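You operate a simulated robot arm through the tools that you are given. There is no shell and no other tool. Be economical: measure what you need, move in short steps, check, and stop when the job is done.

The job below is to be done with a simulated robot arm. You get a single attempt, and the scene is never put back.

Task
Change to the blue nest and load the wheel with the blue hub.
Fine: clamp the wheel and push the slide in; the nest goes where the tool cup was; stand the cup on the drill table.
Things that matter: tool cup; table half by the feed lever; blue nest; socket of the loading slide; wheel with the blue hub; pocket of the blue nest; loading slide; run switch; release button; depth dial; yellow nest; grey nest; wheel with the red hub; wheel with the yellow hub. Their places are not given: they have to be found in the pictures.

Only the result counts: the job must be done as asked and must still hold three seconds after the hand-in. Knocking over, shifting, dropping, spilling or breaking anything else fails it.

Robot
A 7-joint arm with a two-finger parallel gripper, fixed in place. Base frame: the origin is at the foot of the arm, x ahead of it, y to its left, z up; the work surface is at about z = 0.74. Units: m, degrees, N and s.
With the tool pointing down near the work surface it reaches from about 0.3 to 0.68 m from the base axis. Its first joint turns from -66.0 to 66.0 degrees. Payload 1.57 kg.
The tool frame sits at the grasp point between the pads (the TCP): z along the fingers, y along the line on which they close. The tips reach 0.03 m beyond it. Largest opening 0.11 m; finger width 0.024, thickness 0.012; the body of the gripper, 0.048 by 0.112 m, starts 0.078 m behind the TCP.
Orientation is that of the tool frame in the base frame, as a unit quaternion [x, y, z, w]. With the fingers straight down and closing along the base's y, the tool's x points along the base's -x, its y along +y and its z along -z.

Tools
- The arm moves only by the tool send_rows. Its argument "motion" is a list that holds one entry, the list of rows, each a list of 7 numbers: the shift along the tool's x, y, z in m, then the turn, a rotation vector about the tool's x, y, z in degrees, then the opening, from 0 (shut) to 1 (fully open). In form: [[[dx, dy, dz, ax, ay, az, gripper], ...]]. A call has 1 to 20 rows; each row shifts and turns the commanded pose from where the row before left it, along the tool's axes as they then stand. Rows are played at 5 a second. More than 0.05 m and 8.6 degrees between two rows, or a gripper value outside its range, and nothing of the call is played. A pose out of reach is approached as far as the arm can. The call stops where the force on the tool passes 90 N (or 10 N more than at its start, if that is more) or the arm is blocked; 0.2 s more then pass. Each finger travels about 0.108 m/s and halts on what it meets, pressing with about 42 N; the grip force reading is that of the motor and also rises with nothing between the fingers. The clock runs only during rows and for 0.2 s after the last one: add rows that do not move to give the fingers time. The reply holds the time, the measured pose of the TCP, the force on the tool along the base axes, the opening and the grip force, in the units named above and with some noise.
- Cameras (640 x 400 px; columns grow to the right, rows downward): "scene" is fixed at [0.1746, -0.3906, 1.4229]; the picture's right is [0.73, -0.69, 0.00], its down [-0.26, -0.28, -0.92] and it looks along [0.64, 0.67, -0.38] (base axes); focal length 254 px, centre (320, 200). "wrist" rides on the gripper at [-0.036, 0, -0.08] in the tool frame; the picture's right is [0.00, -1.00, 0.00], its down [0.97, 0.00, -0.24] and it looks along [0.24, 0.00, 0.97] (tool axes); focal length 218 px, centre (320, 200).
- camera(camera): a new picture of that camera. The clock stands still meanwhile.
- point_at(camera, pixels): for up to 12 pixels [column, row] of the newest picture of that camera ("zoom" is the newest enlarged one), the place [x, y, z] in the base frame of the surface seen there, good to about 0.002 m. The clock stands still meanwhile.
- inspect(camera, box): a new picture of the part [left, top, right, bottom] of that camera's present view, enlarged. The clock stands still meanwhile.
- job_done(): hands the job in; it is judged then, once.

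Keep the steps short. Do not move on a guess: measure, check each grasp and each placing, and mend mistakes. In all there are 80 turns and 34 pictures (those below and enlarged ones count). Leave the gripper open and the arm clear of the work at the hand-in unless told otherwise, and finish with a single line.

The tools are called after "Emit:" as a command line: name --argument value ..., lists and objects as JSON in quotes. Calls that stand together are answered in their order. send_rows: Moves the arm, as the interface text tells. Its arguments: {"type":"object","properties":{"motion":{"type":"array"}},"required":["motion"]} The other tools are called the same way: camera (camera) takes a picture; point_at (camera, pixels) gives the place of the surface under pixels of a picture; inspect (camera, box) takes an enlarged picture of a part of a camera's view; job_done () hands the job in.

At the start:

```text
clock: 0.0
position: [0.3593, 0.0234, 1.3136]
ee_rot: [0.0, 1.0, 0.0, 0.001]
contact_force: [0.3, 0.0, 0.1]
width: 0.1099
grip_force: 0.1
```

scene: 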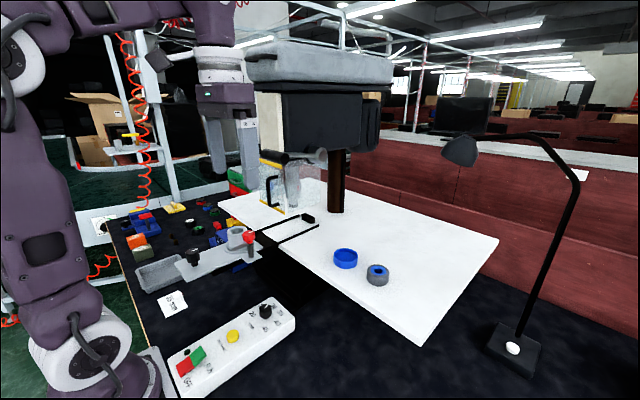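
wrist: 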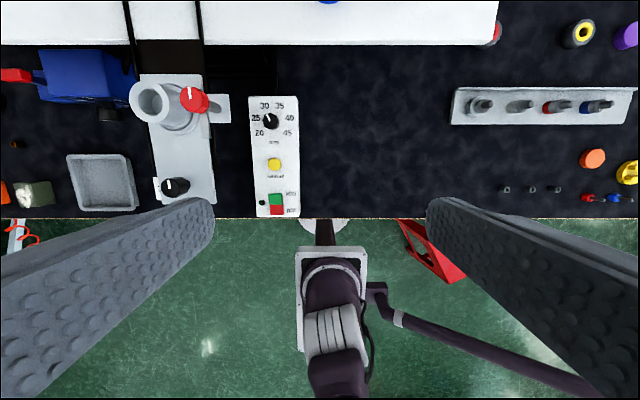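

I see a drill press with a white table, a slide with a grey cup, and a control panel. I'll enlarge the slide area and the table area in the scene view first.

Emit:
inspect --camera "scene" --box '[100, 180, 330, 324]'

Emit:
inspect --camera "wrist" --box '[0, 0, 320, 220]'

Emit:
inspect --camera "scene" --box '[220, 130, 500, 305]'

```text
2.78 times, centred on (215, 252) of scene
```

zoom: 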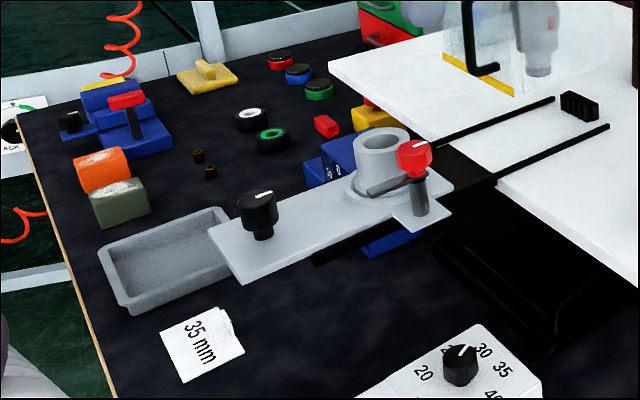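

```text
1.82 times, centred on (160, 110) of wrist
```

zoom: 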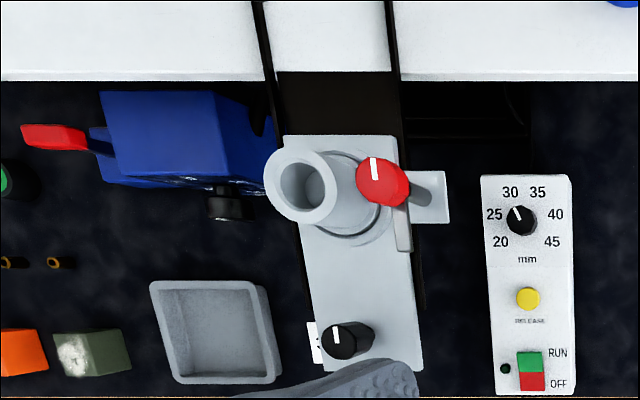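

```text
2.29 times, centred on (360, 218) of scene
```

zoom: 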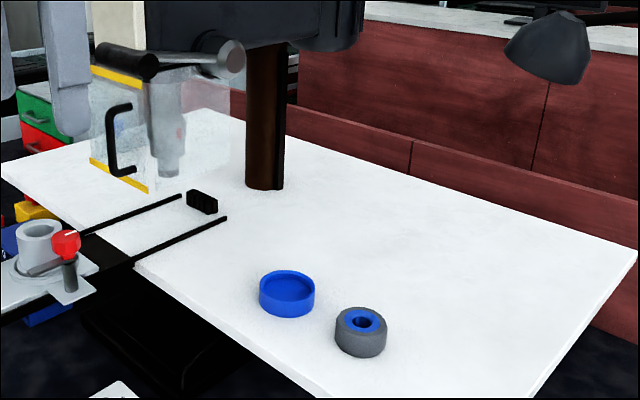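

Now measuring main features from the scene picture: cup rim, slide, knobs, nest, wheel, table corners.

Emit:
point_at --camera "scene" --pixels '[[236, 230], [231, 246], [249, 236], [250, 268], [193, 256], [200, 270], [345, 258], [377, 276], [378, 268], [308, 217], [421, 345], [497, 241]]'

Emit:
point_at --camera "wrist" --pixels '[[152, 103], [193, 100], [222, 108], [155, 80], [200, 200], [175, 186], [270, 120], [275, 164], [276, 198], [277, 210], [180, 150], [168, 55]]'

Emit:
inspect --camera "scene" --box '[170, 210, 290, 285]'

```text
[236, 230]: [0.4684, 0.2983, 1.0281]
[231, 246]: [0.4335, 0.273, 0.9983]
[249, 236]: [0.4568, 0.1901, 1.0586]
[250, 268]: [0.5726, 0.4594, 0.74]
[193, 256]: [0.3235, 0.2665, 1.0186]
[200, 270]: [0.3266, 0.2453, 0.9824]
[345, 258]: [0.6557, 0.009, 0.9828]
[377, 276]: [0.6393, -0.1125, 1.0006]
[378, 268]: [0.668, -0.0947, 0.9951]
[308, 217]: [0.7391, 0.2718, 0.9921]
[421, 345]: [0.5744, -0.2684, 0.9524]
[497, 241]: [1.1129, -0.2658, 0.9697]
```

```text
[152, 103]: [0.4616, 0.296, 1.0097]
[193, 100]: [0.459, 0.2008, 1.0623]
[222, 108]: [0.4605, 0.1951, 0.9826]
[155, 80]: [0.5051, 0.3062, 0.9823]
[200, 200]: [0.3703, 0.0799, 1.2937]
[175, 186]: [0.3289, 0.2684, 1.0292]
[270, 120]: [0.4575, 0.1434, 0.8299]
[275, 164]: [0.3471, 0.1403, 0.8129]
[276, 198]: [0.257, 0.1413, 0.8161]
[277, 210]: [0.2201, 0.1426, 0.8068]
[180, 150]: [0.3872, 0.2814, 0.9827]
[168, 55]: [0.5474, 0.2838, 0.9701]
```

```text
5.33 times, centred on (230, 248) of scene
```

zoom: 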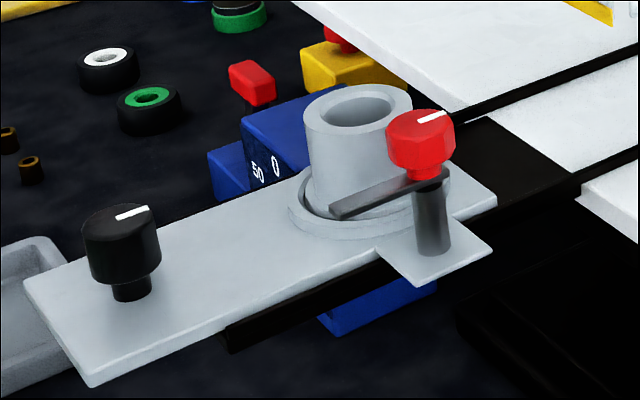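

Measuring the cup, socket ring, clamp arm and knobs in the enlarged view.

Emit:
point_at --camera "zoom" --pixels '[[309, 110], [407, 97], [360, 86], [352, 130], [330, 170], [292, 212], [340, 226], [335, 210], [420, 180], [420, 125], [120, 215], [122, 245]]'

Emit:
point_at --camera "wrist" --pixels '[[133, 100], [170, 95], [150, 85], [152, 118], [140, 76], [199, 78], [213, 200], [157, 180], [165, 184], [187, 186], [182, 100], [207, 118]]'

```text
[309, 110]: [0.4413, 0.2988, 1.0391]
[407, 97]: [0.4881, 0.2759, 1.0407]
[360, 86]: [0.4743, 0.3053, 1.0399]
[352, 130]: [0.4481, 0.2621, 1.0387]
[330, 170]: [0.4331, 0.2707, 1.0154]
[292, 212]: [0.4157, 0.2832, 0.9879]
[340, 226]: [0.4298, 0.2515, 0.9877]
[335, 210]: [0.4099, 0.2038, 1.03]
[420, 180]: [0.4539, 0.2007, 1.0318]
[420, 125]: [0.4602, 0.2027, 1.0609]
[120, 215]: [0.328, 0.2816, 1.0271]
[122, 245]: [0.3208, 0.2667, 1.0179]
```

```text
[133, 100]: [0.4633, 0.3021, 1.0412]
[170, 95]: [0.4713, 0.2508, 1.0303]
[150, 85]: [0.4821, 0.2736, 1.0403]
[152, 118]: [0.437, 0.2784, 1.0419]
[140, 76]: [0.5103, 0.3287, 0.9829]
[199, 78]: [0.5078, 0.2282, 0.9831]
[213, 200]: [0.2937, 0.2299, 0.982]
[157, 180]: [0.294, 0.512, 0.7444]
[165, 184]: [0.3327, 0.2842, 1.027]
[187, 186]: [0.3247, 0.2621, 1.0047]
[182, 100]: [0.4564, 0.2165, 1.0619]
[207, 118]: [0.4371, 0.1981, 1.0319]
```

Next I measure the drill, lever, table edges, and nest/wheel outlines. The last enlarged box covers the nest and wheel; a second one covers the drill.

Emit:
inspect --camera "scene" --box '[315, 235, 411, 295]'

Emit:
point_at --camera "scene" --pixels '[[270, 152], [292, 156], [320, 157], [308, 200], [268, 190], [284, 212], [338, 212], [316, 180], [220, 205], [262, 232], [300, 60], [320, 150]]'

Emit:
point_at --camera "zoom" --pixels '[[125, 135], [272, 140], [200, 90], [200, 170], [200, 140], [347, 230], [476, 235], [430, 195], [410, 258], [380, 215], [448, 222], [415, 225]]'

```text
6.67 times, centred on (363, 265) of scene
```

zoom: 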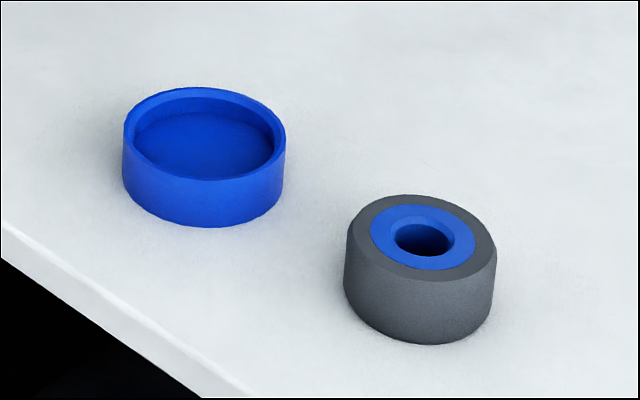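

```text
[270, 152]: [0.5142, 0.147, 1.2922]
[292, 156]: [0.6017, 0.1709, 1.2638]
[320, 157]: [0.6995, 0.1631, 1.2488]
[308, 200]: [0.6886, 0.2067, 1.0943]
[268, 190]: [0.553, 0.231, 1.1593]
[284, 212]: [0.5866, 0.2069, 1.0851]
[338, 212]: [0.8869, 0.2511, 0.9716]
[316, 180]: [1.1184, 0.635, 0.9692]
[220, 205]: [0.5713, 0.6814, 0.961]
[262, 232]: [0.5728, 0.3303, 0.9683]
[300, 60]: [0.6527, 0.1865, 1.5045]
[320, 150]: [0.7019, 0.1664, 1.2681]
```

```text
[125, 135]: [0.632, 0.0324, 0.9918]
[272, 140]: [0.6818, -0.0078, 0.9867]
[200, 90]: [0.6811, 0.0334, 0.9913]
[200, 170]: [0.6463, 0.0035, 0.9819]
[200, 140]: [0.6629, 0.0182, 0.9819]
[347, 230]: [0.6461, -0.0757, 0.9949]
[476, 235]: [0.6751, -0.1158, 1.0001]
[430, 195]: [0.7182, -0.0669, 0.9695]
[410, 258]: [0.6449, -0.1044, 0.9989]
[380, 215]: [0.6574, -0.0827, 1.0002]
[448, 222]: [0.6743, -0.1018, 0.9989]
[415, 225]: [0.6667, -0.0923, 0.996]
```

Layout so far:
- **Cup:** about (0.461, 0.279), rim z 1.040, radius about 0.025, sitting in the slide socket.
- **Blue nest:** about (0.657, 0.012), rim z 0.992.
- **Blue wheel:** about (0.664, -0.094), top z 1.000.
- **Feed lever:** on the -y side of the drill.

I'll move sideways at x 0.36 to y 0.279, lower a bit, then look with the wrist camera.

Emit:
send_rows --motion '[[[0, 0.043, 0, 0, 0, 0, 0.68], [0, 0.043, 0, 0, 0, 0, 0.68], [0, 0.043, 0, 0, 0, 0, 0.68], [0, 0.043, 0, 0, 0, 0, 0.68], [0, 0.043, 0, 0, 0, 0, 0.68], [0, 0.041, 0.02, 0, 0, 0, 0.68], [-0.03, 0, 0.04, 0, 0, 0, 0.68], [-0.035, 0, 0.04, 0, 0, 0, 0.68], [-0.037, 0, 0.02, 0, 0, 0, 0.68], [0, 0, 0, 0, 0, 0, 0.68]]]'

Emit:
camera --camera "wrist"

Emit:
camera --camera "scene"

```text
refused: row 8 steps farther than a row can; nothing moved
```

```text
26 pictures are left
```

wrist: 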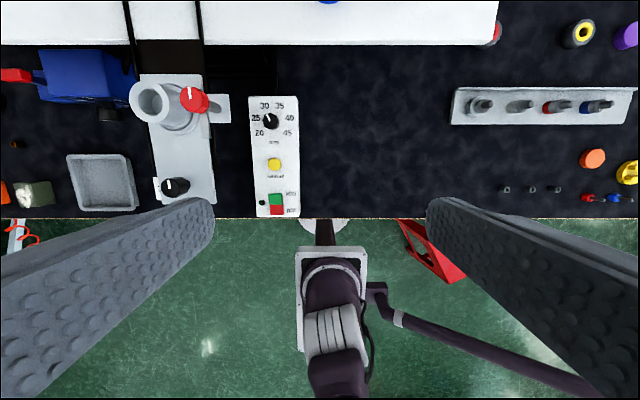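

```text
25 pictures are left
```

scene: 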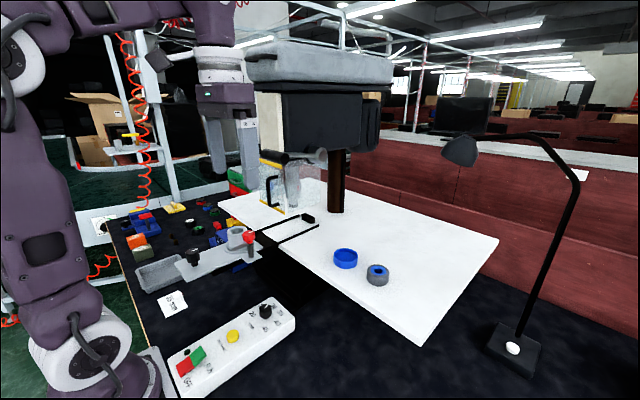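

One row was longer than 0.05 m, so nothing moved. I'm resending it with smaller steps.

Emit:
send_rows --motion '[[[0, 0.043, 0, 0, 0, 0, 0.68], [0, 0.043, 0, 0, 0, 0, 0.68], [0, 0.043, 0, 0, 0, 0, 0.68], [0, 0.043, 0, 0, 0, 0, 0.68], [0, 0.043, 0, 0, 0, 0, 0.68], [0, 0.041, 0.02, 0, 0, 0, 0.68], [-0.03, 0, 0.03, 0, 0, 0, 0.68], [-0.035, 0, 0.03, 0, 0, 0, 0.68], [-0.037, 0, 0.03, 0, 0, 0, 0.68], [0, 0, 0, 0, 0, 0, 0.68]]]'

```text
clock: 2.2
position: [0.4627, 0.2809, 1.2019]
ee_rot: [0.001, 1.0, 0.001, 0.0]
contact_force: [0.1, -0.2, -0.1]
width: 0.075
grip_force: 0.0
```

Free move, no contact. Next is a wrist picture to centre on the cup.

Emit:
camera --camera "wrist"

```text
24 pictures are left
```

wrist: 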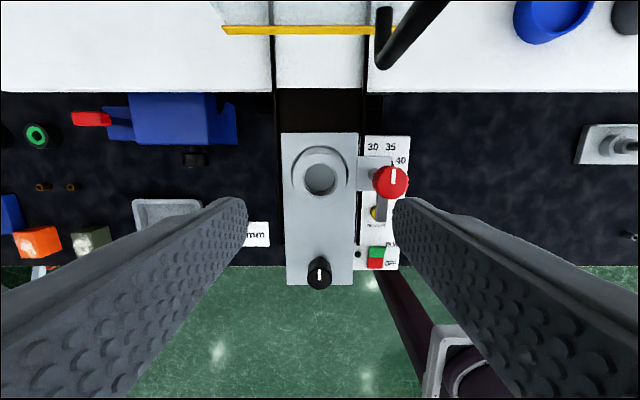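

The cup is centred in y (pixel 320). Now measuring rim points, the ring and the yellow guard.

Emit:
point_at --camera "wrist" --pixels '[[303, 180], [337, 180], [320, 163], [320, 197], [320, 180], [296, 180], [344, 180], [320, 150], [320, 29], [390, 182], [383, 205], [408, 12]]'

```text
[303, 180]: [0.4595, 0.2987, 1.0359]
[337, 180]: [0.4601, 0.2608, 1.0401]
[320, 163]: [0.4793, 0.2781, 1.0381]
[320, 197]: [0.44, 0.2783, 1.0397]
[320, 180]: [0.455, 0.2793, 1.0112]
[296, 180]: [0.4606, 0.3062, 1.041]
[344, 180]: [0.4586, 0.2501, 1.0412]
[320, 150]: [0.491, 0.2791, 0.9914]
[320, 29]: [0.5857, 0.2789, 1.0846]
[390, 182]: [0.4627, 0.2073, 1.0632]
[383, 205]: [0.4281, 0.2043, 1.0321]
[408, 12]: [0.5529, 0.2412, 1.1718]
```

Cup centre is (0.460, 0.279) with outer radius about 0.028. I'm descending to TCP z 1.024 and closing.

Emit:
send_rows --motion '[[[0.0025, -0.0018, 0.045, 0, 0, 0, 0.68], [0, 0, 0.045, 0, 0, 0, 0.68], [0, 0, 0.045, 0, 0, 0, 0.68], [0, 0, 0.042, 0, 0, 0, 0.68], [0, 0, 0, 0, 0, 0, 0.68], [0, 0, 0, 0, 0, 0, 0.6], [0, 0, 0, 0, 0, 0, 0.5], [0, 0, 0, 0, 0, 0, 0.4], [0, 0, 0, 0, 0, 0, 0.4]]]'

```text
clock: 4.2
position: [0.4602, 0.2786, 1.0268]
ee_rot: [0.0, 1.0, 0.001, -0.001]
contact_force: [0.6, 14.1, -0.4]
width: 0.0672
grip_force: 42.2
```

The fingers stopped at 0.067 m, wider than the 0.056 cup, with a 14 N side force. I'll look before pulling.

Emit:
camera --camera "wrist"

Emit:
inspect --camera "scene" --box '[190, 200, 290, 262]'

```text
23 pictures are left
```

wrist: 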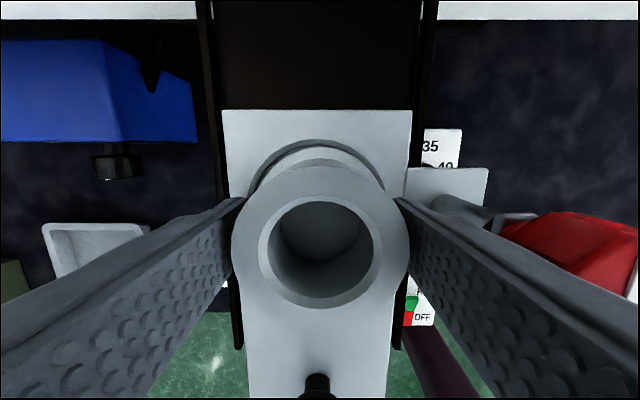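

```text
6.40 times, centred on (240, 231) of scene
```

zoom: 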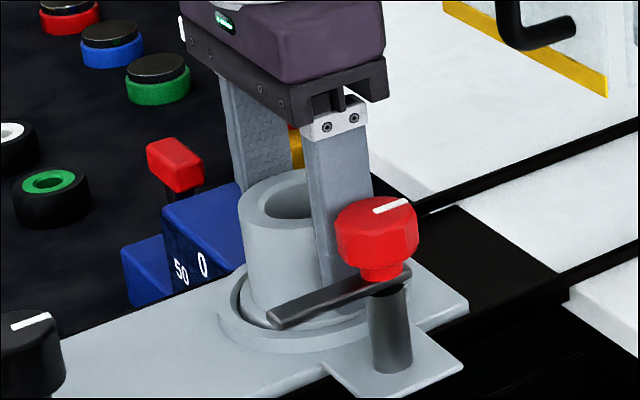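

Both fingers are flush on the cup, so it is just wider than I read. I'm moving 1 mm in y to ease the side force, then lifting slowly and watching the force.

Emit:
send_rows --motion '[[[0, 0.001, 0, 0, 0, 0, 0.4], [0, 0, 0, 0, 0, 0, 0.4], [0, 0, -0.003, 0, 0, 0, 0.4], [0, 0, -0.003, 0, 0, 0, 0.4], [0, 0, 0, 0, 0, 0, 0.4]]]'

```text
clock: 5.4
position: [0.4598, 0.2788, 1.0319]
ee_rot: [0.0, 1.0, -0.001, 0.0]
contact_force: [-0.3, 7.2, 0.6]
width: 0.0638
grip_force: 42.1
```

Vertical force is near zero. I'll lift 2 cm more and check whether the cup comes along.

Emit:
send_rows --motion '[[[0, 0, -0.01, 0, 0, 0, 0.4], [0, 0, -0.01, 0, 0, 0, 0.4], [0, 0, 0, 0, 0, 0, 0.4]]]'

Emit:
inspect --camera "scene" --box '[190, 200, 290, 262]'

```text
clock: 6.2
position: [0.4606, 0.2775, 1.0533]
ee_rot: [0.0, 1.0, -0.001, 0.001]
contact_force: [0.2, 0.7, -2.1]
width: 0.0594
grip_force: 42.1
```

```text
6.40 times, centred on (240, 231) of scene
```

zoom: 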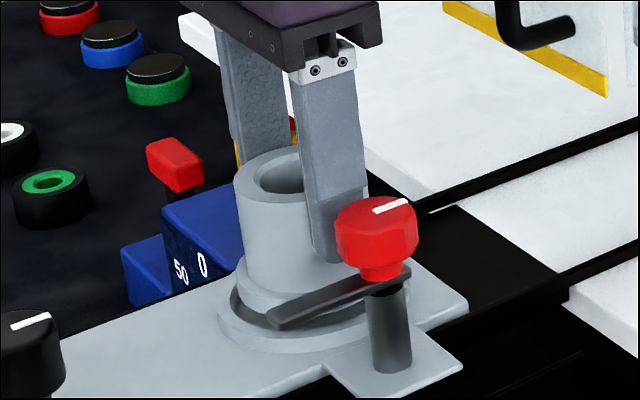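

The cup is up out of the socket, with about 2 N of weight carried. I'm lifting clear and moving back from the drill, then looking at how it hangs.

Emit:
send_rows --motion '[[[0, 0, -0.025, 0, 0, 0, 0.4], [0, 0, -0.03, 0, 0, 0, 0.4], [0, 0, -0.03, 0, 0, 0, 0.4], [0, 0, -0.03, 0, 0, 0, 0.4], [0.03, -0.01, -0.02, 0, 0, 0, 0.4], [0.03, -0.02, 0, 0, 0, 0, 0.4], [0, 0, 0, 0, 0, 0, 0.4]]]'

Emit:
camera --camera "scene"

```text
clock: 7.8
position: [0.3999, 0.2482, 1.1877]
ee_rot: [0.0, 1.0, 0.0, 0.0]
contact_force: [-1.4, 0.9, -2.9]
width: 0.0595
grip_force: 42.0
```

```text
20 pictures are left
```

scene: 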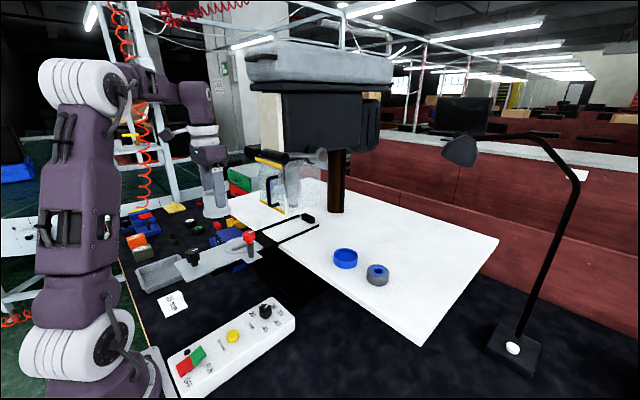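

The cup hangs at about (215, 205). I'm measuring its side, bottom and the socket in this picture.

Emit:
inspect --camera "scene" --box '[180, 160, 276, 220]'

Emit:
point_at --camera "scene" --pixels '[[215, 214], [215, 208], [205, 212], [228, 212], [237, 244], [228, 249], [237, 250], [237, 238]]'

```text
6.67 times, centred on (228, 190) of scene
```

zoom: 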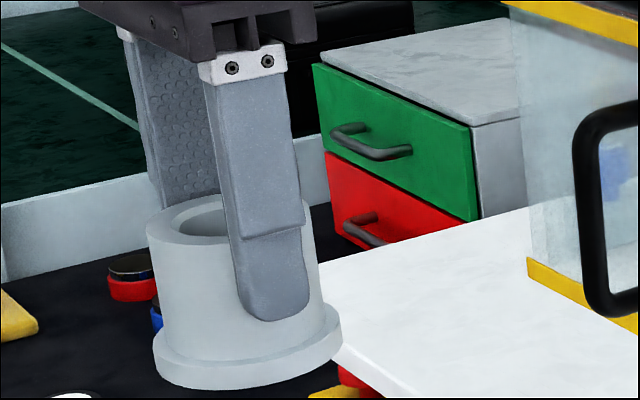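

```text
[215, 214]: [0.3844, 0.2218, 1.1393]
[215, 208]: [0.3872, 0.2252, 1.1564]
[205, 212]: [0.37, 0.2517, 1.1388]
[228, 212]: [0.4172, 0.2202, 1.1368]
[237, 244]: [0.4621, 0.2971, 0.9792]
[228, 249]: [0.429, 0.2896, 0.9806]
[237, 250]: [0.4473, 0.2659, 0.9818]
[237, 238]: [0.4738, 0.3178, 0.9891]
```

I see a flange at the cup's foot, and the cup hangs upright. I'm measuring the foot height.

Emit:
point_at --camera "zoom" --pixels '[[235, 384], [200, 384], [158, 365], [338, 335], [235, 364], [150, 240], [235, 372], [180, 205]]'

```text
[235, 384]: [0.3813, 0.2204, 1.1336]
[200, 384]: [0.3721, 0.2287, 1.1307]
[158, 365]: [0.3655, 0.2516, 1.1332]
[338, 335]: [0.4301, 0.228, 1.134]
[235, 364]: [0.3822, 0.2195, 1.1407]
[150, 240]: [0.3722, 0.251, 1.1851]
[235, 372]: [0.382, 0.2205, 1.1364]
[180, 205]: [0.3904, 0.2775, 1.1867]
```

The cup foot is 0.057 below the TCP. I'm carrying it back and across to y -0.19 at x 0.37, away from the lever, and checking where the lamp is.

Emit:
send_rows --motion '[[[0.03, -0.03, 0, 0, 0, 0, 0.4], [0, -0.04, 0, 0, 0, 0, 0.4], [0, -0.04, 0, 0, 0, 0, 0.4], [0, -0.04, 0, 0, 0, 0, 0.4], [0, -0.04, 0, 0, 0, 0, 0.4], [0, -0.04, 0, 0, 0, 0, 0.4], [0, -0.04, 0, 0, 0, 0, 0.4], [0, -0.04, 0, 0, 0, 0, 0.4], [0, -0.04, 0, 0, 0, 0, 0.4], [0, -0.04, 0, 0, 0, 0, 0.4], [0, -0.04, 0, 0, 0, 0, 0.4], [0, -0.008, 0, 0, 0, 0, 0.4], [0, 0, 0, 0, 0, 0, 0.4]]]'

Emit:
point_at --camera "scene" --pixels '[[462, 152], [550, 190], [515, 345], [440, 320], [460, 300], [400, 300]]'

```text
clock: 10.6
position: [0.3699, -0.1899, 1.1881]
ee_rot: [0.0, 1.0, 0.0, 0.0]
contact_force: [-0.2, -0.4, -1.8]
width: 0.0596
grip_force: 42.2
```

```text
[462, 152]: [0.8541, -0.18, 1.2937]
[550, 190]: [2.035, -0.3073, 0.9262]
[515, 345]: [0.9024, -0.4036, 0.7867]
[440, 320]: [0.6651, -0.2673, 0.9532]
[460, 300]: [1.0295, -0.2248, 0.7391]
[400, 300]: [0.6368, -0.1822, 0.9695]
```

The lamp head is at x 0.854, which leaves room. I'm moving out to x 0.62, then down to just above the table.

Emit:
send_rows --motion '[[[-0.04, 0, 0.01, 0, 0, 0, 0.4], [-0.04, 0, 0.01, 0, 0, 0, 0.4], [-0.04, 0, 0.01, 0, 0, 0, 0.4], [-0.04, 0, 0.01, 0, 0, 0, 0.4], [-0.04, 0, 0.01, 0, 0, 0, 0.4], [-0.04, 0, 0.01, 0, 0, 0, 0.4], [-0.01, 0, 0.03, 0, 0, 0, 0.4], [0, 0, 0.03, 0, 0, 0, 0.4], [0, 0, 0.03, 0, 0, 0, 0.4], [0, 0, 0, 0, 0, 0, 0.4]]]'

Emit:
inspect --camera "scene" --box '[330, 215, 490, 315]'

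```text
clock: 12.8
position: [0.62, -0.1901, 1.0371]
ee_rot: [0.0, 1.0, 0.0, 0.0]
contact_force: [-0.6, 0.1, -2.1]
width: 0.0597
grip_force: 41.8
out of reach, approached as far as the arm can: row 6
```

```text
4.00 times, centred on (410, 265) of scene
```

zoom: 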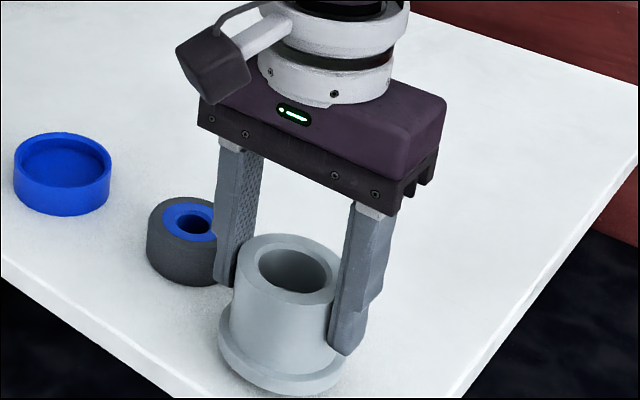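

The cup is over the table, clear of the wheel. I'm lowering the last 9–10 mm and releasing a little so the fingers don't reach the wheel.

Emit:
send_rows --motion '[[[0, 0, 0.005, 0, 0, 0, 0.4], [0, 0, 0.003, 0, 0, 0, 0.4], [0, 0, 0.002, 0, 0, 0, 0.4], [0, 0, 0, 0, 0, 0, 0.4]]]'

```text
clock: 13.8
position: [0.6197, -0.1896, 1.0287]
ee_rot: [0.0, 1.0, 0.0, 0.0]
contact_force: [-0.4, 0.6, -2.0]
width: 0.0597
grip_force: 41.3
```

No contact yet, with 2 N still carried. Lowering in 1.5 mm steps.

Emit:
send_rows --motion '[[[0, 0, 0.0015, 0, 0, 0, 0.4], [0, 0, 0.0015, 0, 0, 0, 0.4], [0, 0, 0, 0, 0, 0, 0.4]]]'

```text
clock: 14.6
position: [0.6182, -0.19, 1.027]
ee_rot: [0.0, 1.0, -0.001, 0.002]
contact_force: [-3.1, 1.3, 27.6]
width: 0.0596
grip_force: 42.2
```

The cup is on the table (27 N up). I'm easing back 1 mm, opening, and rising.

Emit:
send_rows --motion '[[[0, 0, -0.001, 0, 0, 0, 0.4], [0, 0, 0, 0, 0, 0, 0.5], [0, 0, 0, 0, 0, 0, 0.65], [0, 0, 0, 0, 0, 0, 0.65], [0, 0, -0.03, 0, 0, 0, 0.65], [0, 0, -0.03, 0, 0, 0, 0.65], [0.01, 0.02, -0.02, 0, 0, 0, 0.65], [0.02, 0.04, 0, 0, 0, 0, 0.65], [0.03, 0.03, 0, 0, 0, 0, 0.65], [0.01, 0.04, 0, 0, 0, 0, 0.65], [0, 0.04, 0, 0, 0, 0, 0.65], [0, 0.03, 0, 0, 0, 0, 0.65], [0, 0, 0, 0, 0, 0, 0.75]]]'

Emit:
camera --camera "wrist"

```text
clock: 17.4
position: [0.5489, 0.0099, 1.1067]
ee_rot: [0.001, 1.0, 0.001, 0.0]
contact_force: [0.2, 0.4, 0.3]
width: 0.0823
grip_force: 0.1
```

```text
17 pictures are left
```

wrist: 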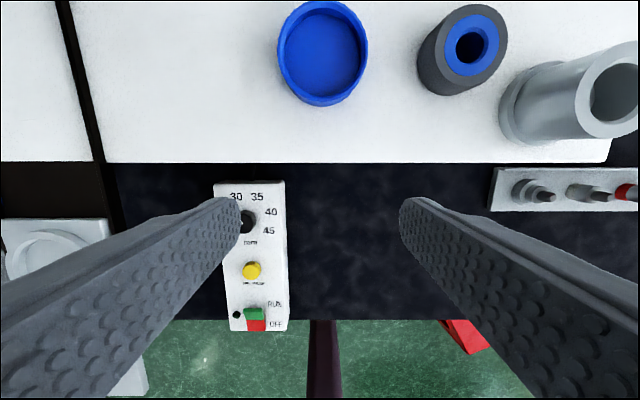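

The cup stands. I'm measuring the nest, wheel and cup precisely from here.

Emit:
point_at --camera "wrist" --pixels '[[281, 50], [364, 50], [322, 5], [322, 97], [322, 50], [470, 13], [470, 82], [441, 50], [499, 40], [469, 46], [540, 138], [590, 90]]'

Emit:
inspect --camera "scene" --box '[330, 215, 490, 315]'

```text
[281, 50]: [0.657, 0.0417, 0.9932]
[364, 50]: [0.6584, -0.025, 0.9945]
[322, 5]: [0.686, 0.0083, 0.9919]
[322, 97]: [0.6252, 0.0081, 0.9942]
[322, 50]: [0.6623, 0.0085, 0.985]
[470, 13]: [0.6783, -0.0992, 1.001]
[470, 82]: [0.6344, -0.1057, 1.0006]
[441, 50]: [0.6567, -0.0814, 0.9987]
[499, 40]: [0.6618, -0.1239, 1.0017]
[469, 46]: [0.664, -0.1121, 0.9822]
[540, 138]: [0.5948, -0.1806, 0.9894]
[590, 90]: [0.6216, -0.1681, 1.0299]
```

```text
4.00 times, centred on (410, 265) of scene
```

zoom: 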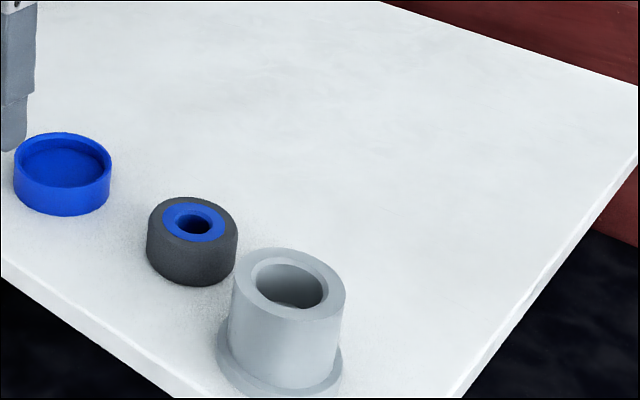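

Nest centre is (0.656, 0.008), about 0.067 wide. I'm gripping only the upper half of its wall so the fingers clear the socket ring later: TCP z 1.012.

Emit:
send_rows --motion '[[[-0.02, 0, 0.02, 0, 0, 0, 0.77], [-0.03, 0, 0.02, 0, 0, 0, 0.77], [-0.03, -0.001, 0, 0, 0, 0, 0.77], [-0.027, -0.001, 0, 0, 0, 0, 0.77], [0, 0, 0.03, 0, 0, 0, 0.77], [0, 0, 0.0245, 0, 0, 0, 0.77], [0, 0, 0, 0, 0, 0, 0.77]]]'

Emit:
camera --camera "wrist"

```text
clock: 19.0
position: [0.6556, 0.009, 1.0115]
ee_rot: [0.0, 1.0, -0.001, 0.0]
contact_force: [-0.5, 0.2, -0.6]
width: 0.0846
grip_force: 0.2
```

```text
15 pictures are left
```

wrist: 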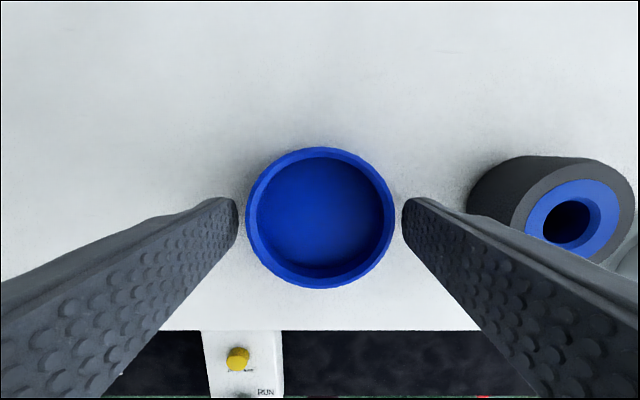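

The nest is centred between the fingers. Closing and lifting slightly.

Emit:
send_rows --motion '[[[0, 0, 0, 0, 0, 0, 0.65], [0, 0, 0, 0, 0, 0, 0.5], [0, 0, 0, 0, 0, 0, 0.5], [0, 0, -0.005, 0, 0, 0, 0.5], [0, 0, -0.01, 0, 0, 0, 0.5], [0, 0, 0, 0, 0, 0, 0.5]]]'

Emit:
point_at --camera "wrist" --pixels '[[320, 150], [320, 285], [320, 217], [540, 200], [570, 222]]'

```text
clock: 20.4
position: [0.6562, 0.0098, 1.0268]
ee_rot: [0.001, 1.0, 0.0, 0.0]
contact_force: [-0.1, -0.2, -0.7]
width: 0.0713
grip_force: 42.1
```

```text
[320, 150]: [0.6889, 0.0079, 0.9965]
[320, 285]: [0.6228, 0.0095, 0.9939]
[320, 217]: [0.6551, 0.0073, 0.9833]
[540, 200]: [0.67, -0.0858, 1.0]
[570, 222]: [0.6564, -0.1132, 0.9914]
```

Gripped at width 0.071. I'm lifting, backing to x 0.376, crossing to y 0.279, then stopping short of the socket for a look.

Emit:
send_rows --motion '[[[0.02, 0, -0.02, 0, 0, 0, 0.5], [0.04, 0, -0.02, 0, 0, 0, 0.5], [0.04, 0, -0.025, 0, 0, 0, 0.5], [0.04, 0, -0.025, 0, 0, 0, 0.5], [0.04, 0, -0.01, 0, 0, 0, 0.5], [0.04, 0, 0, 0, 0, 0, 0.5], [0.04, 0, 0, 0, 0, 0, 0.5], [0.02, 0.02, 0, 0, 0, 0, 0.5], [0, 0.04, 0, 0, 0, 0, 0.5], [0, 0.04, 0, 0, 0, 0, 0.5], [0, 0.04, 0, 0, 0, 0, 0.5], [0, 0.04, 0, 0, 0, 0, 0.5], [0, 0.04, 0, 0, 0, 0, 0.5], [0, 0.04, 0, 0, 0, 0, 0.5], [0, 0.0095, 0, 0, 0, 0, 0.5], [0, 0, 0, 0, 0, 0, 0.5]]]'

Emit:
camera --camera "wrist"

```text
clock: 23.8
position: [0.3763, 0.2779, 1.126]
ee_rot: [-0.001, 1.0, -0.001, 0.0]
contact_force: [0.1, -0.7, -0.3]
width: 0.0712
grip_force: 42.1
```

```text
14 pictures are left
```

wrist: 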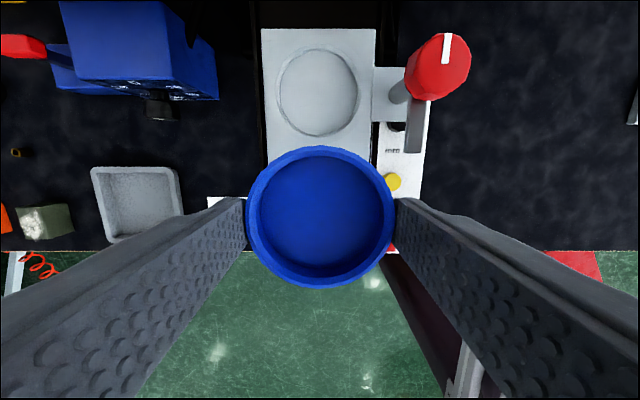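

The socket is at about (318, 92). I'm measuring its ring, floor and the nest rim for centring.

Emit:
point_at --camera "wrist" --pixels '[[281, 92], [355, 92], [318, 56], [318, 129], [318, 92], [277, 92], [359, 92], [318, 50], [318, 134], [320, 148], [320, 285], [320, 217]]'

Emit:
inspect --camera "wrist" --box '[256, 30, 384, 150]'

```text
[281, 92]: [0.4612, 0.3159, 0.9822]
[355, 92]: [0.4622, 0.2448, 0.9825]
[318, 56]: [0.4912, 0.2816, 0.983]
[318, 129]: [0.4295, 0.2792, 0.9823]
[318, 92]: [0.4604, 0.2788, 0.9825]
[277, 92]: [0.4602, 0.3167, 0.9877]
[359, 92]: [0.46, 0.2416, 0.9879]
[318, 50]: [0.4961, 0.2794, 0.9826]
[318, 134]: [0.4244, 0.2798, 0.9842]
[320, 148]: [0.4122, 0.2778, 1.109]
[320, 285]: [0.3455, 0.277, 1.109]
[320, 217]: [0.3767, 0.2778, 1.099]
```

```text
3.33 times, centred on (320, 90) of wrist
```

zoom: 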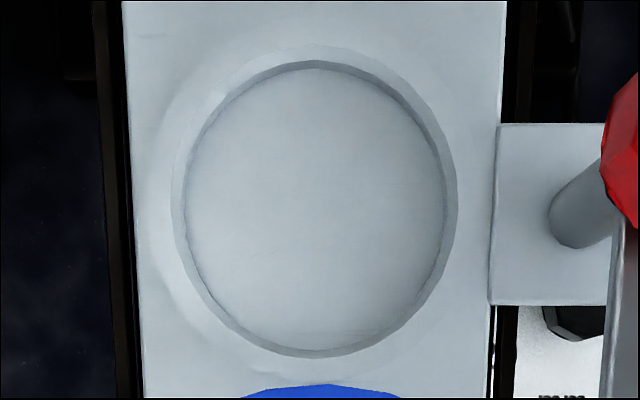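

Socket centre is (0.460, 0.279), inner radius 0.036, floor 0.9825. I'm moving over it and down to hover about 6 mm above the ring.

Emit:
send_rows --motion '[[[-0.04, 0.0013, 0, 0, 0, 0, 0.5], [-0.0425, 0, 0, 0, 0, 0, 0.5], [0, 0, 0.04, 0, 0, 0, 0.5], [0, 0, 0.04, 0, 0, 0, 0.5], [0, 0, 0.01, 0, 0, 0, 0.5], [0, 0, 0, 0, 0, 0, 0.5]]]'

Emit:
inspect --camera "scene" --box '[190, 200, 290, 262]'

```text
clock: 25.2
position: [0.4593, 0.2794, 1.0358]
ee_rot: [0.0, 1.0, 0.0, 0.0]
contact_force: [0.1, 0.6, -0.6]
width: 0.071
grip_force: 42.3
```

```text
6.40 times, centred on (240, 231) of scene
```

zoom: 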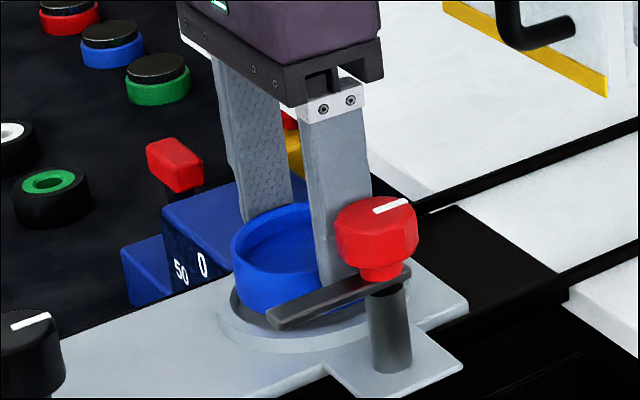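

The nest is centred over the ring. Lowering in small steps and watching the force.

Emit:
send_rows --motion '[[[0, 0, 0.004, 0, 0, 0, 0.5], [0, 0, 0.003, 0, 0, 0, 0.5], [0, 0, 0.003, 0, 0, 0, 0.5], [0, 0, 0, 0, 0, 0, 0.5]]]'

```text
clock: 26.2
position: [0.4597, 0.2781, 1.0264]
ee_rot: [0.0, 1.0, 0.001, 0.0]
contact_force: [0.2, -0.5, -0.8]
width: 0.0711
grip_force: 42.4
```

No contact force yet. The nest bottom should be below the ring top, so I keep lowering.

Emit:
send_rows --motion '[[[0, 0, 0.0015, 0, 0, 0, 0.5], [0, 0, 0.0015, 0, 0, 0, 0.5], [0, 0, 0.0015, 0, 0, 0, 0.5], [0, 0, 0, 0, 0, 0, 0.5]]]'

```text
clock: 27.2
position: [0.4592, 0.2797, 1.0228]
ee_rot: [0.001, 1.0, 0.001, 0.001]
contact_force: [-1.3, -4.6, 22.7]
width: 0.0714
grip_force: 42.0
```

Contact came at z 1.0228, exactly where the socket floor was expected. I'm opening a little, rising and checking.

Emit:
send_rows --motion '[[[0, 0, -0.001, 0, 0, 0, 0.5], [0, 0, 0, 0, 0, 0, 0.68], [0, 0, 0, 0, 0, 0, 0.74], [0, 0, -0.02, 0, 0, 0, 0.74], [0, 0, -0.03, 0, 0, 0, 0.74], [0, 0, -0.03, 0, 0, 0, 0.74], [0.03, 0, -0.02, 0, 0, 0, 0.74], [0.04, 0, 0, 0, 0, 0, 0.74], [0, 0, 0, 0, 0, 0, 0.74]]]'

Emit:
camera --camera "wrist"

```text
clock: 29.2
position: [0.3901, 0.2781, 1.1227]
ee_rot: [0.0, 1.0, -0.001, 0.0]
contact_force: [0.3, 0.5, 0.2]
width: 0.0816
grip_force: 0.0
```

```text
11 pictures are left
```

wrist: 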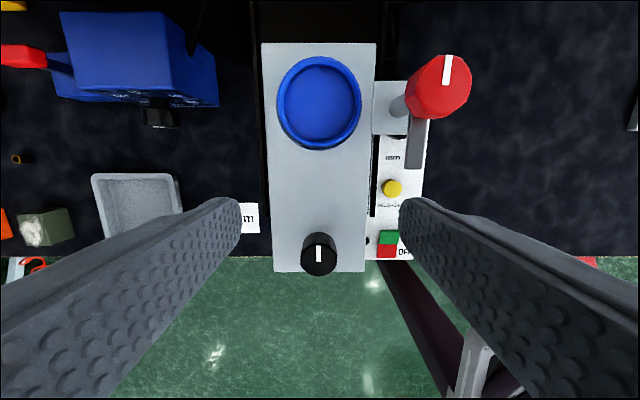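

Now checking the seating: rim heights of the nest all round, its floor, and the knobs.

Emit:
point_at --camera "wrist" --pixels '[[281, 100], [358, 100], [319, 60], [319, 144], [320, 100], [294, 100], [346, 100], [320, 73], [320, 130], [318, 255], [438, 85], [412, 160]]'

```text
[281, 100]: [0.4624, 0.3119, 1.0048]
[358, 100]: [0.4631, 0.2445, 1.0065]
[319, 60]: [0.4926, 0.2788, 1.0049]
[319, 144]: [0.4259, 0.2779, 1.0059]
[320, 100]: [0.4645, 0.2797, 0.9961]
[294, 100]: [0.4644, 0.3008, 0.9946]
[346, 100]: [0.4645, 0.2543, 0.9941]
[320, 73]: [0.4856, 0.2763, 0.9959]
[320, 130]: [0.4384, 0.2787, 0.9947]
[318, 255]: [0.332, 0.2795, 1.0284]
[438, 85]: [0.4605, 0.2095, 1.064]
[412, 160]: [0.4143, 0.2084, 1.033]
```

The nest is level and seated: rim about 1.0055 all round, centre (0.459, 0.2785), floor 0.9947. Next I go to the wheel and hover behind it for a precise look.

Emit:
send_rows --motion '[[[0.014, -0.03, 0, 0, 0, 0, 0.74], [0, -0.04, 0, 0, 0, 0, 0.74], [0, -0.04, 0, 0, 0, 0, 0.74], [0, -0.04, 0, 0, 0, 0, 0.74], [0, -0.04, 0, 0, 0, 0, 0.74], [0, -0.04, 0, 0, 0, 0, 0.74], [0, -0.04, 0, 0, 0, 0, 0.74], [0, -0.04, 0, 0, 0, 0, 0.74], [-0.02, -0.04, 0, 0, 0, 0, 0.74], [-0.04, -0.027, 0, 0, 0, 0, 0.74], [-0.04, 0, 0, 0, 0, 0, 0.74], [-0.04, 0, 0, 0, 0, 0, 0.74], [-0.04, 0, 0.01, 0, 0, 0, 0.74], [-0.04, 0, 0.01, 0, 0, 0, 0.74], [0, 0, 0, 0, 0, 0, 0.74]]]'

Emit:
camera --camera "wrist"

```text
clock: 32.4
position: [0.5947, -0.0988, 1.1004]
ee_rot: [0.0, 1.0, 0.0, 0.0]
contact_force: [-0.2, 0.2, -0.1]
width: 0.0813
grip_force: 0.1
```

```text
10 pictures are left
```

wrist: 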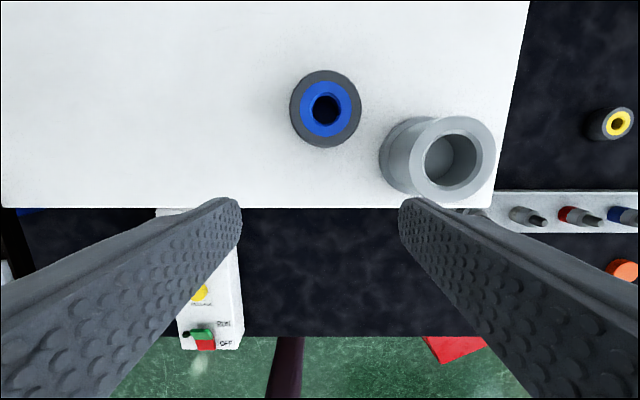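

Emit:
point_at --camera "wrist" --pixels '[[293, 108], [359, 108], [326, 73], [326, 143], [303, 109], [349, 109], [326, 84], [326, 134], [326, 109], [456, 130], [456, 185], [410, 165]]'

```text
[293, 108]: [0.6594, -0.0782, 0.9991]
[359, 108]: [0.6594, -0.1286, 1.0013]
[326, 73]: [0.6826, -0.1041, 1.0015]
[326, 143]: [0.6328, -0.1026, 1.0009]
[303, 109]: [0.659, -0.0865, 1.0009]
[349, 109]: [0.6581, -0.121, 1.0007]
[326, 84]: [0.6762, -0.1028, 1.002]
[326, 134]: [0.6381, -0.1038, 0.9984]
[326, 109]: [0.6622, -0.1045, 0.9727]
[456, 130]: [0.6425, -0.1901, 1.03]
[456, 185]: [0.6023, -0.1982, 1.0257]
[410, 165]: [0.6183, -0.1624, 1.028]
```

Wheel centre is (0.658, -0.1035), radius about 0.026, top 1.0005. I'm narrowing the fingers to 0.071 so they stay clear of the cup, and moving to TCP (0.658, -0.1035, 1.015).

Emit:
send_rows --motion '[[[-0.02, -0.0047, 0.02, 0, 0, 0, 0.65], [-0.02, 0, 0.02, 0, 0, 0, 0.65], [-0.0233, 0, 0, 0, 0, 0, 0.65], [0, 0, 0.02, 0, 0, 0, 0.65], [0, 0, 0.0255, 0, 0, 0, 0.65], [0, 0, 0, 0, 0, 0, 0.65]]]'

Emit:
camera --camera "wrist"

```text
clock: 33.8
position: [0.6576, -0.1024, 1.0171]
ee_rot: [-0.001, 1.0, 0.0, 0.0]
contact_force: [0.8, 0.3, 0.1]
width: 0.0716
grip_force: 0.1
```

```text
9 pictures are left
```

wrist: 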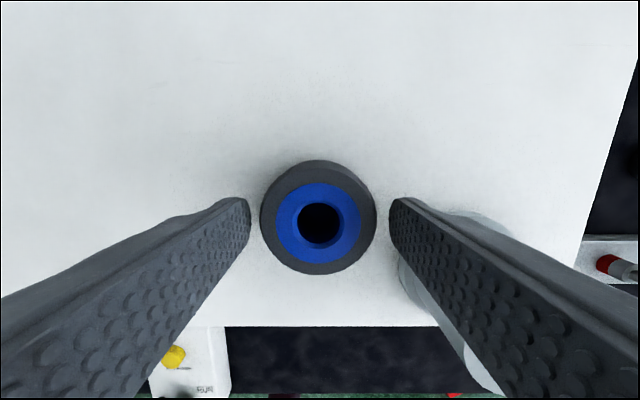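

Centred on the wheel and clear of the cup. Closing and lifting a little.

Emit:
send_rows --motion '[[[0, 0, 0, 0, 0, 0, 0.5], [0, 0, 0, 0, 0, 0, 0.35], [0, 0, 0, 0, 0, 0, 0.35], [0, 0, -0.01, 0, 0, 0, 0.35], [0, 0, -0.01, 0, 0, 0, 0.35], [0, 0, 0, 0, 0, 0, 0.35]]]'

```text
clock: 35.2
position: [0.6579, -0.1026, 1.0367]
ee_rot: [0.001, 1.0, 0.0, 0.0]
contact_force: [0.5, -0.1, -1.1]
width: 0.0564
grip_force: 41.7
```

Held at width 0.056. Carrying it back and across to the slide the same way.

Emit:
send_rows --motion '[[[0.02, 0, -0.02, 0, 0, 0, 0.35], [0.04, 0, -0.02, 0, 0, 0, 0.35], [0.04, 0, -0.025, 0, 0, 0, 0.35], [0.04, 0, -0.025, 0, 0, 0, 0.35], [0.04, 0, 0, 0, 0, 0, 0.35], [0.04, 0, 0, 0, 0, 0, 0.35], [0.04, 0.02, 0, 0, 0, 0, 0.35], [0.02, 0.04, 0, 0, 0, 0, 0.35], [0, 0.04, 0, 0, 0, 0, 0.35], [0, 0.04, 0, 0, 0, 0, 0.35], [0, 0.04, 0, 0, 0, 0, 0.35], [0, 0.04, 0, 0, 0, 0, 0.35], [0, 0.04, 0, 0, 0, 0, 0.35], [0, 0.04, 0, 0, 0, 0, 0.35], [0, 0.04, 0, 0, 0, 0, 0.35], [0, 0.041, 0, 0, 0, 0, 0.35], [0, 0, 0, 0, 0, 0, 0.35]]]'

Emit:
camera --camera "wrist"

```text
clock: 38.8
position: [0.3783, 0.2786, 1.127]
ee_rot: [0.0, 1.0, 0.0, 0.0]
contact_force: [0.0, -0.4, -0.1]
width: 0.0564
grip_force: 42.0
```

```text
8 pictures are left
```

wrist: 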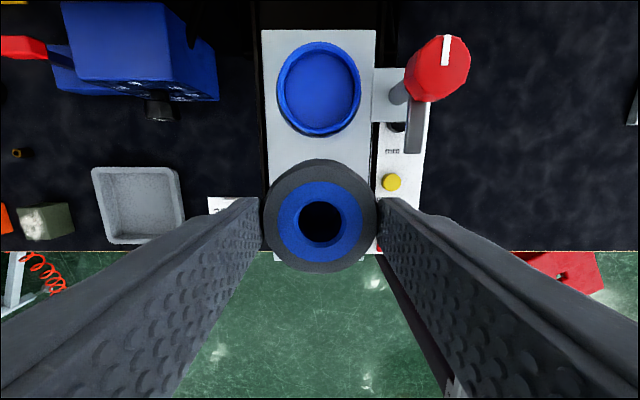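

Measuring wheel position in the grip and the nest rim once more.

Emit:
point_at --camera "wrist" --pixels '[[320, 162], [320, 268], [267, 215], [373, 215], [320, 184], [320, 258], [280, 87], [358, 87], [319, 46], [319, 131]]'

```text
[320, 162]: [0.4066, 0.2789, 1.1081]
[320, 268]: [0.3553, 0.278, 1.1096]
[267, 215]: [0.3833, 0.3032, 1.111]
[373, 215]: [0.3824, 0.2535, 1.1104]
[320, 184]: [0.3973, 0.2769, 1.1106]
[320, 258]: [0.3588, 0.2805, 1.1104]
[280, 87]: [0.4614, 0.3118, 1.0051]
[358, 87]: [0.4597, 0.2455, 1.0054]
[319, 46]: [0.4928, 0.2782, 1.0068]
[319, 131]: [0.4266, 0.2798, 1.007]
```

The wheel centre is 1.2 mm ahead of the TCP and the nest centre is (0.4597, 0.2787). I'm moving over it and lowering to just above the rim.

Emit:
send_rows --motion '[[[-0.04, 0, 0, 0, 0, 0, 0.35], [-0.0403, 0.0002, 0, 0, 0, 0, 0.35], [0, 0, 0.035, 0, 0, 0, 0.35], [0, 0, 0.035, 0, 0, 0, 0.35], [0, 0, 0, 0, 0, 0, 0.35]]]'

```text
clock: 40.0
position: [0.4587, 0.2797, 1.0571]
ee_rot: [0.0, 1.0, 0.0, 0.001]
contact_force: [-0.2, 0.3, -1.8]
width: 0.0567
grip_force: 41.8
```

Lowering into the pocket in small steps.

Emit:
send_rows --motion '[[[0, 0, 0.004, 0, 0, 0, 0.35], [0, 0, 0.004, 0, 0, 0, 0.35], [0, 0, 0.003, 0, 0, 0, 0.35], [0, 0, 0, 0, 0, 0, 0.35]]]'

```text
clock: 41.0
position: [0.4584, 0.2794, 1.048]
ee_rot: [0.0, 1.0, 0.0, 0.0]
contact_force: [0.2, -0.4, -1.5]
width: 0.0564
grip_force: 42.3
```

Emit:
send_rows --motion '[[[0, 0, 0.002, 0, 0, 0, 0.35], [0, 0, 0.0015, 0, 0, 0, 0.35], [0, 0, 0.0015, 0, 0, 0, 0.35], [0, 0, 0, 0, 0, 0, 0.35]]]'

```text
clock: 42.0
position: [0.4603, 0.28, 1.0415]
ee_rot: [0.0, 1.0, 0.001, 0.0]
contact_force: [-1.3, -1.5, 13.8]
width: 0.0563
grip_force: 41.8
```

Contact at 1.0415, which matches the pocket floor. I'm opening, rising and backing off to check.

Emit:
send_rows --motion '[[[0, 0, -0.0005, 0, 0, 0, 0.35], [0, 0, 0, 0, 0, 0, 0.55], [0, 0, 0, 0, 0, 0, 0.62], [0, 0, -0.02, 0, 0, 0, 0.62], [0, 0, -0.03, 0, 0, 0, 0.62], [0, 0, -0.03, 0, 0, 0, 0.62], [0.03, -0.02, 0, 0, 0, 0, 0.62], [0.03, -0.02, 0, 0, 0, 0, 0.62], [0, -0.03, 0, 0, 0, 0, 0.62], [0, 0, 0, 0, 0, 0, 0.4]]]'

Emit:
camera --camera "wrist"

```text
clock: 44.2
position: [0.3994, 0.2084, 1.1224]
ee_rot: [0.0, 1.0, 0.0, -0.001]
contact_force: [-0.5, 0.0, 0.7]
width: 0.0441
grip_force: 0.0
```

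```text
7 pictures are left
```

wrist: 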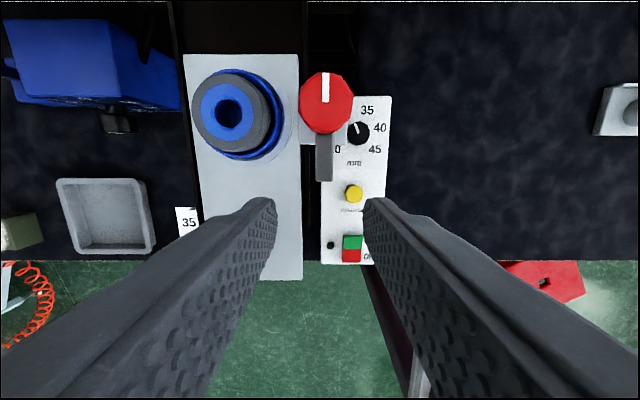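

Measuring wheel top level, the red clamp knob outline and the arm.

Emit:
point_at --camera "wrist" --pixels '[[200, 110], [262, 110], [228, 82], [228, 145], [303, 100], [350, 100], [326, 75], [326, 130], [326, 102], [318, 178], [332, 178], [325, 165]]'

```text
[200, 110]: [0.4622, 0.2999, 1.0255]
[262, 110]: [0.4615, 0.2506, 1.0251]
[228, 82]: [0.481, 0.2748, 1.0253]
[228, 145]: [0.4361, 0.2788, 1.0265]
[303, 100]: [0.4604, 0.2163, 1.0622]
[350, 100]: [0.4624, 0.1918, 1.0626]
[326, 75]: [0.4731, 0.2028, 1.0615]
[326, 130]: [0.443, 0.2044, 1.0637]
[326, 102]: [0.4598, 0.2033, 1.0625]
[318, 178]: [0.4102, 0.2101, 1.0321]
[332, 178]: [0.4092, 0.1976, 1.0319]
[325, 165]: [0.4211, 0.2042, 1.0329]
```

The wheel sits level with its top at 1.0255. The clamp knob is at (0.4595, 0.204), top 1.063, and must turn 90° clockwise from above to bring the arm over the wheel. Before approaching I'm checking how much room the wrist has next to the feed lever.

Emit:
inspect --camera "scene" --box '[150, 90, 342, 210]'

```text
3.33 times, centred on (246, 150) of scene
```

zoom: 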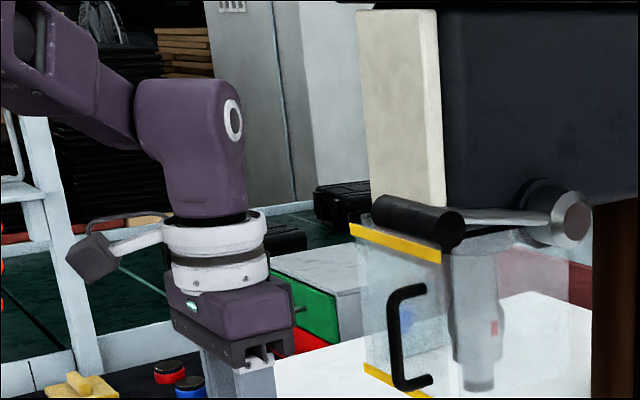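

Emit:
point_at --camera "zoom" --pixels '[[90, 255], [165, 250], [265, 240], [215, 245], [290, 300], [240, 170], [200, 150], [380, 210], [455, 230], [440, 225], [420, 290], [220, 330]]'

```text
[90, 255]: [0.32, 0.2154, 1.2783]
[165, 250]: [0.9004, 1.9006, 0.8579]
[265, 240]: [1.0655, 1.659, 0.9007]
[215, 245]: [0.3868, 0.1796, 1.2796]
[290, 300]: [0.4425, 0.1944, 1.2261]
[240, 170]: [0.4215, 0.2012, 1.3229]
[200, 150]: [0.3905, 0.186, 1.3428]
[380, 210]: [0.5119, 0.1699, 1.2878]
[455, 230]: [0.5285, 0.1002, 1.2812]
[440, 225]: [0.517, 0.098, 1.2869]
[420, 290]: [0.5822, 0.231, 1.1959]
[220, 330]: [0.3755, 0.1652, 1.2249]
```

The lever grip is a bar at x ≥ 0.505, y ≤ 0.18, z about 1.28. At working height only the slimmer wrist link sits beside it, so there is about 1.5–2 cm of room. I'm pre-turning the gripper by -45° here and descending to just above knob height.

Emit:
send_rows --motion '[[[0, 0, 0, 0, 0, -7.5, 0.5], [0, 0, 0, 0, 0, -7.5, 0.5], [0, 0, 0, 0, 0, -7.5, 0.5], [0, 0, 0, 0, 0, -7.5, 0.5], [0, 0, 0, 0, 0, -7.5, 0.5], [0, 0, 0.01, 0, 0, -7.5, 0.5], [0, 0, 0.014, 0, 0, 0, 0.5], [0, 0, 0, 0, 0, 0, 0.5]]]'

```text
clock: 46.0
position: [0.399, 0.2079, 1.0969]
ee_rot: [-0.382, 0.924, 0.0, -0.001]
contact_force: [0.4, -0.9, 0.3]
width: 0.055
grip_force: 0.1
```

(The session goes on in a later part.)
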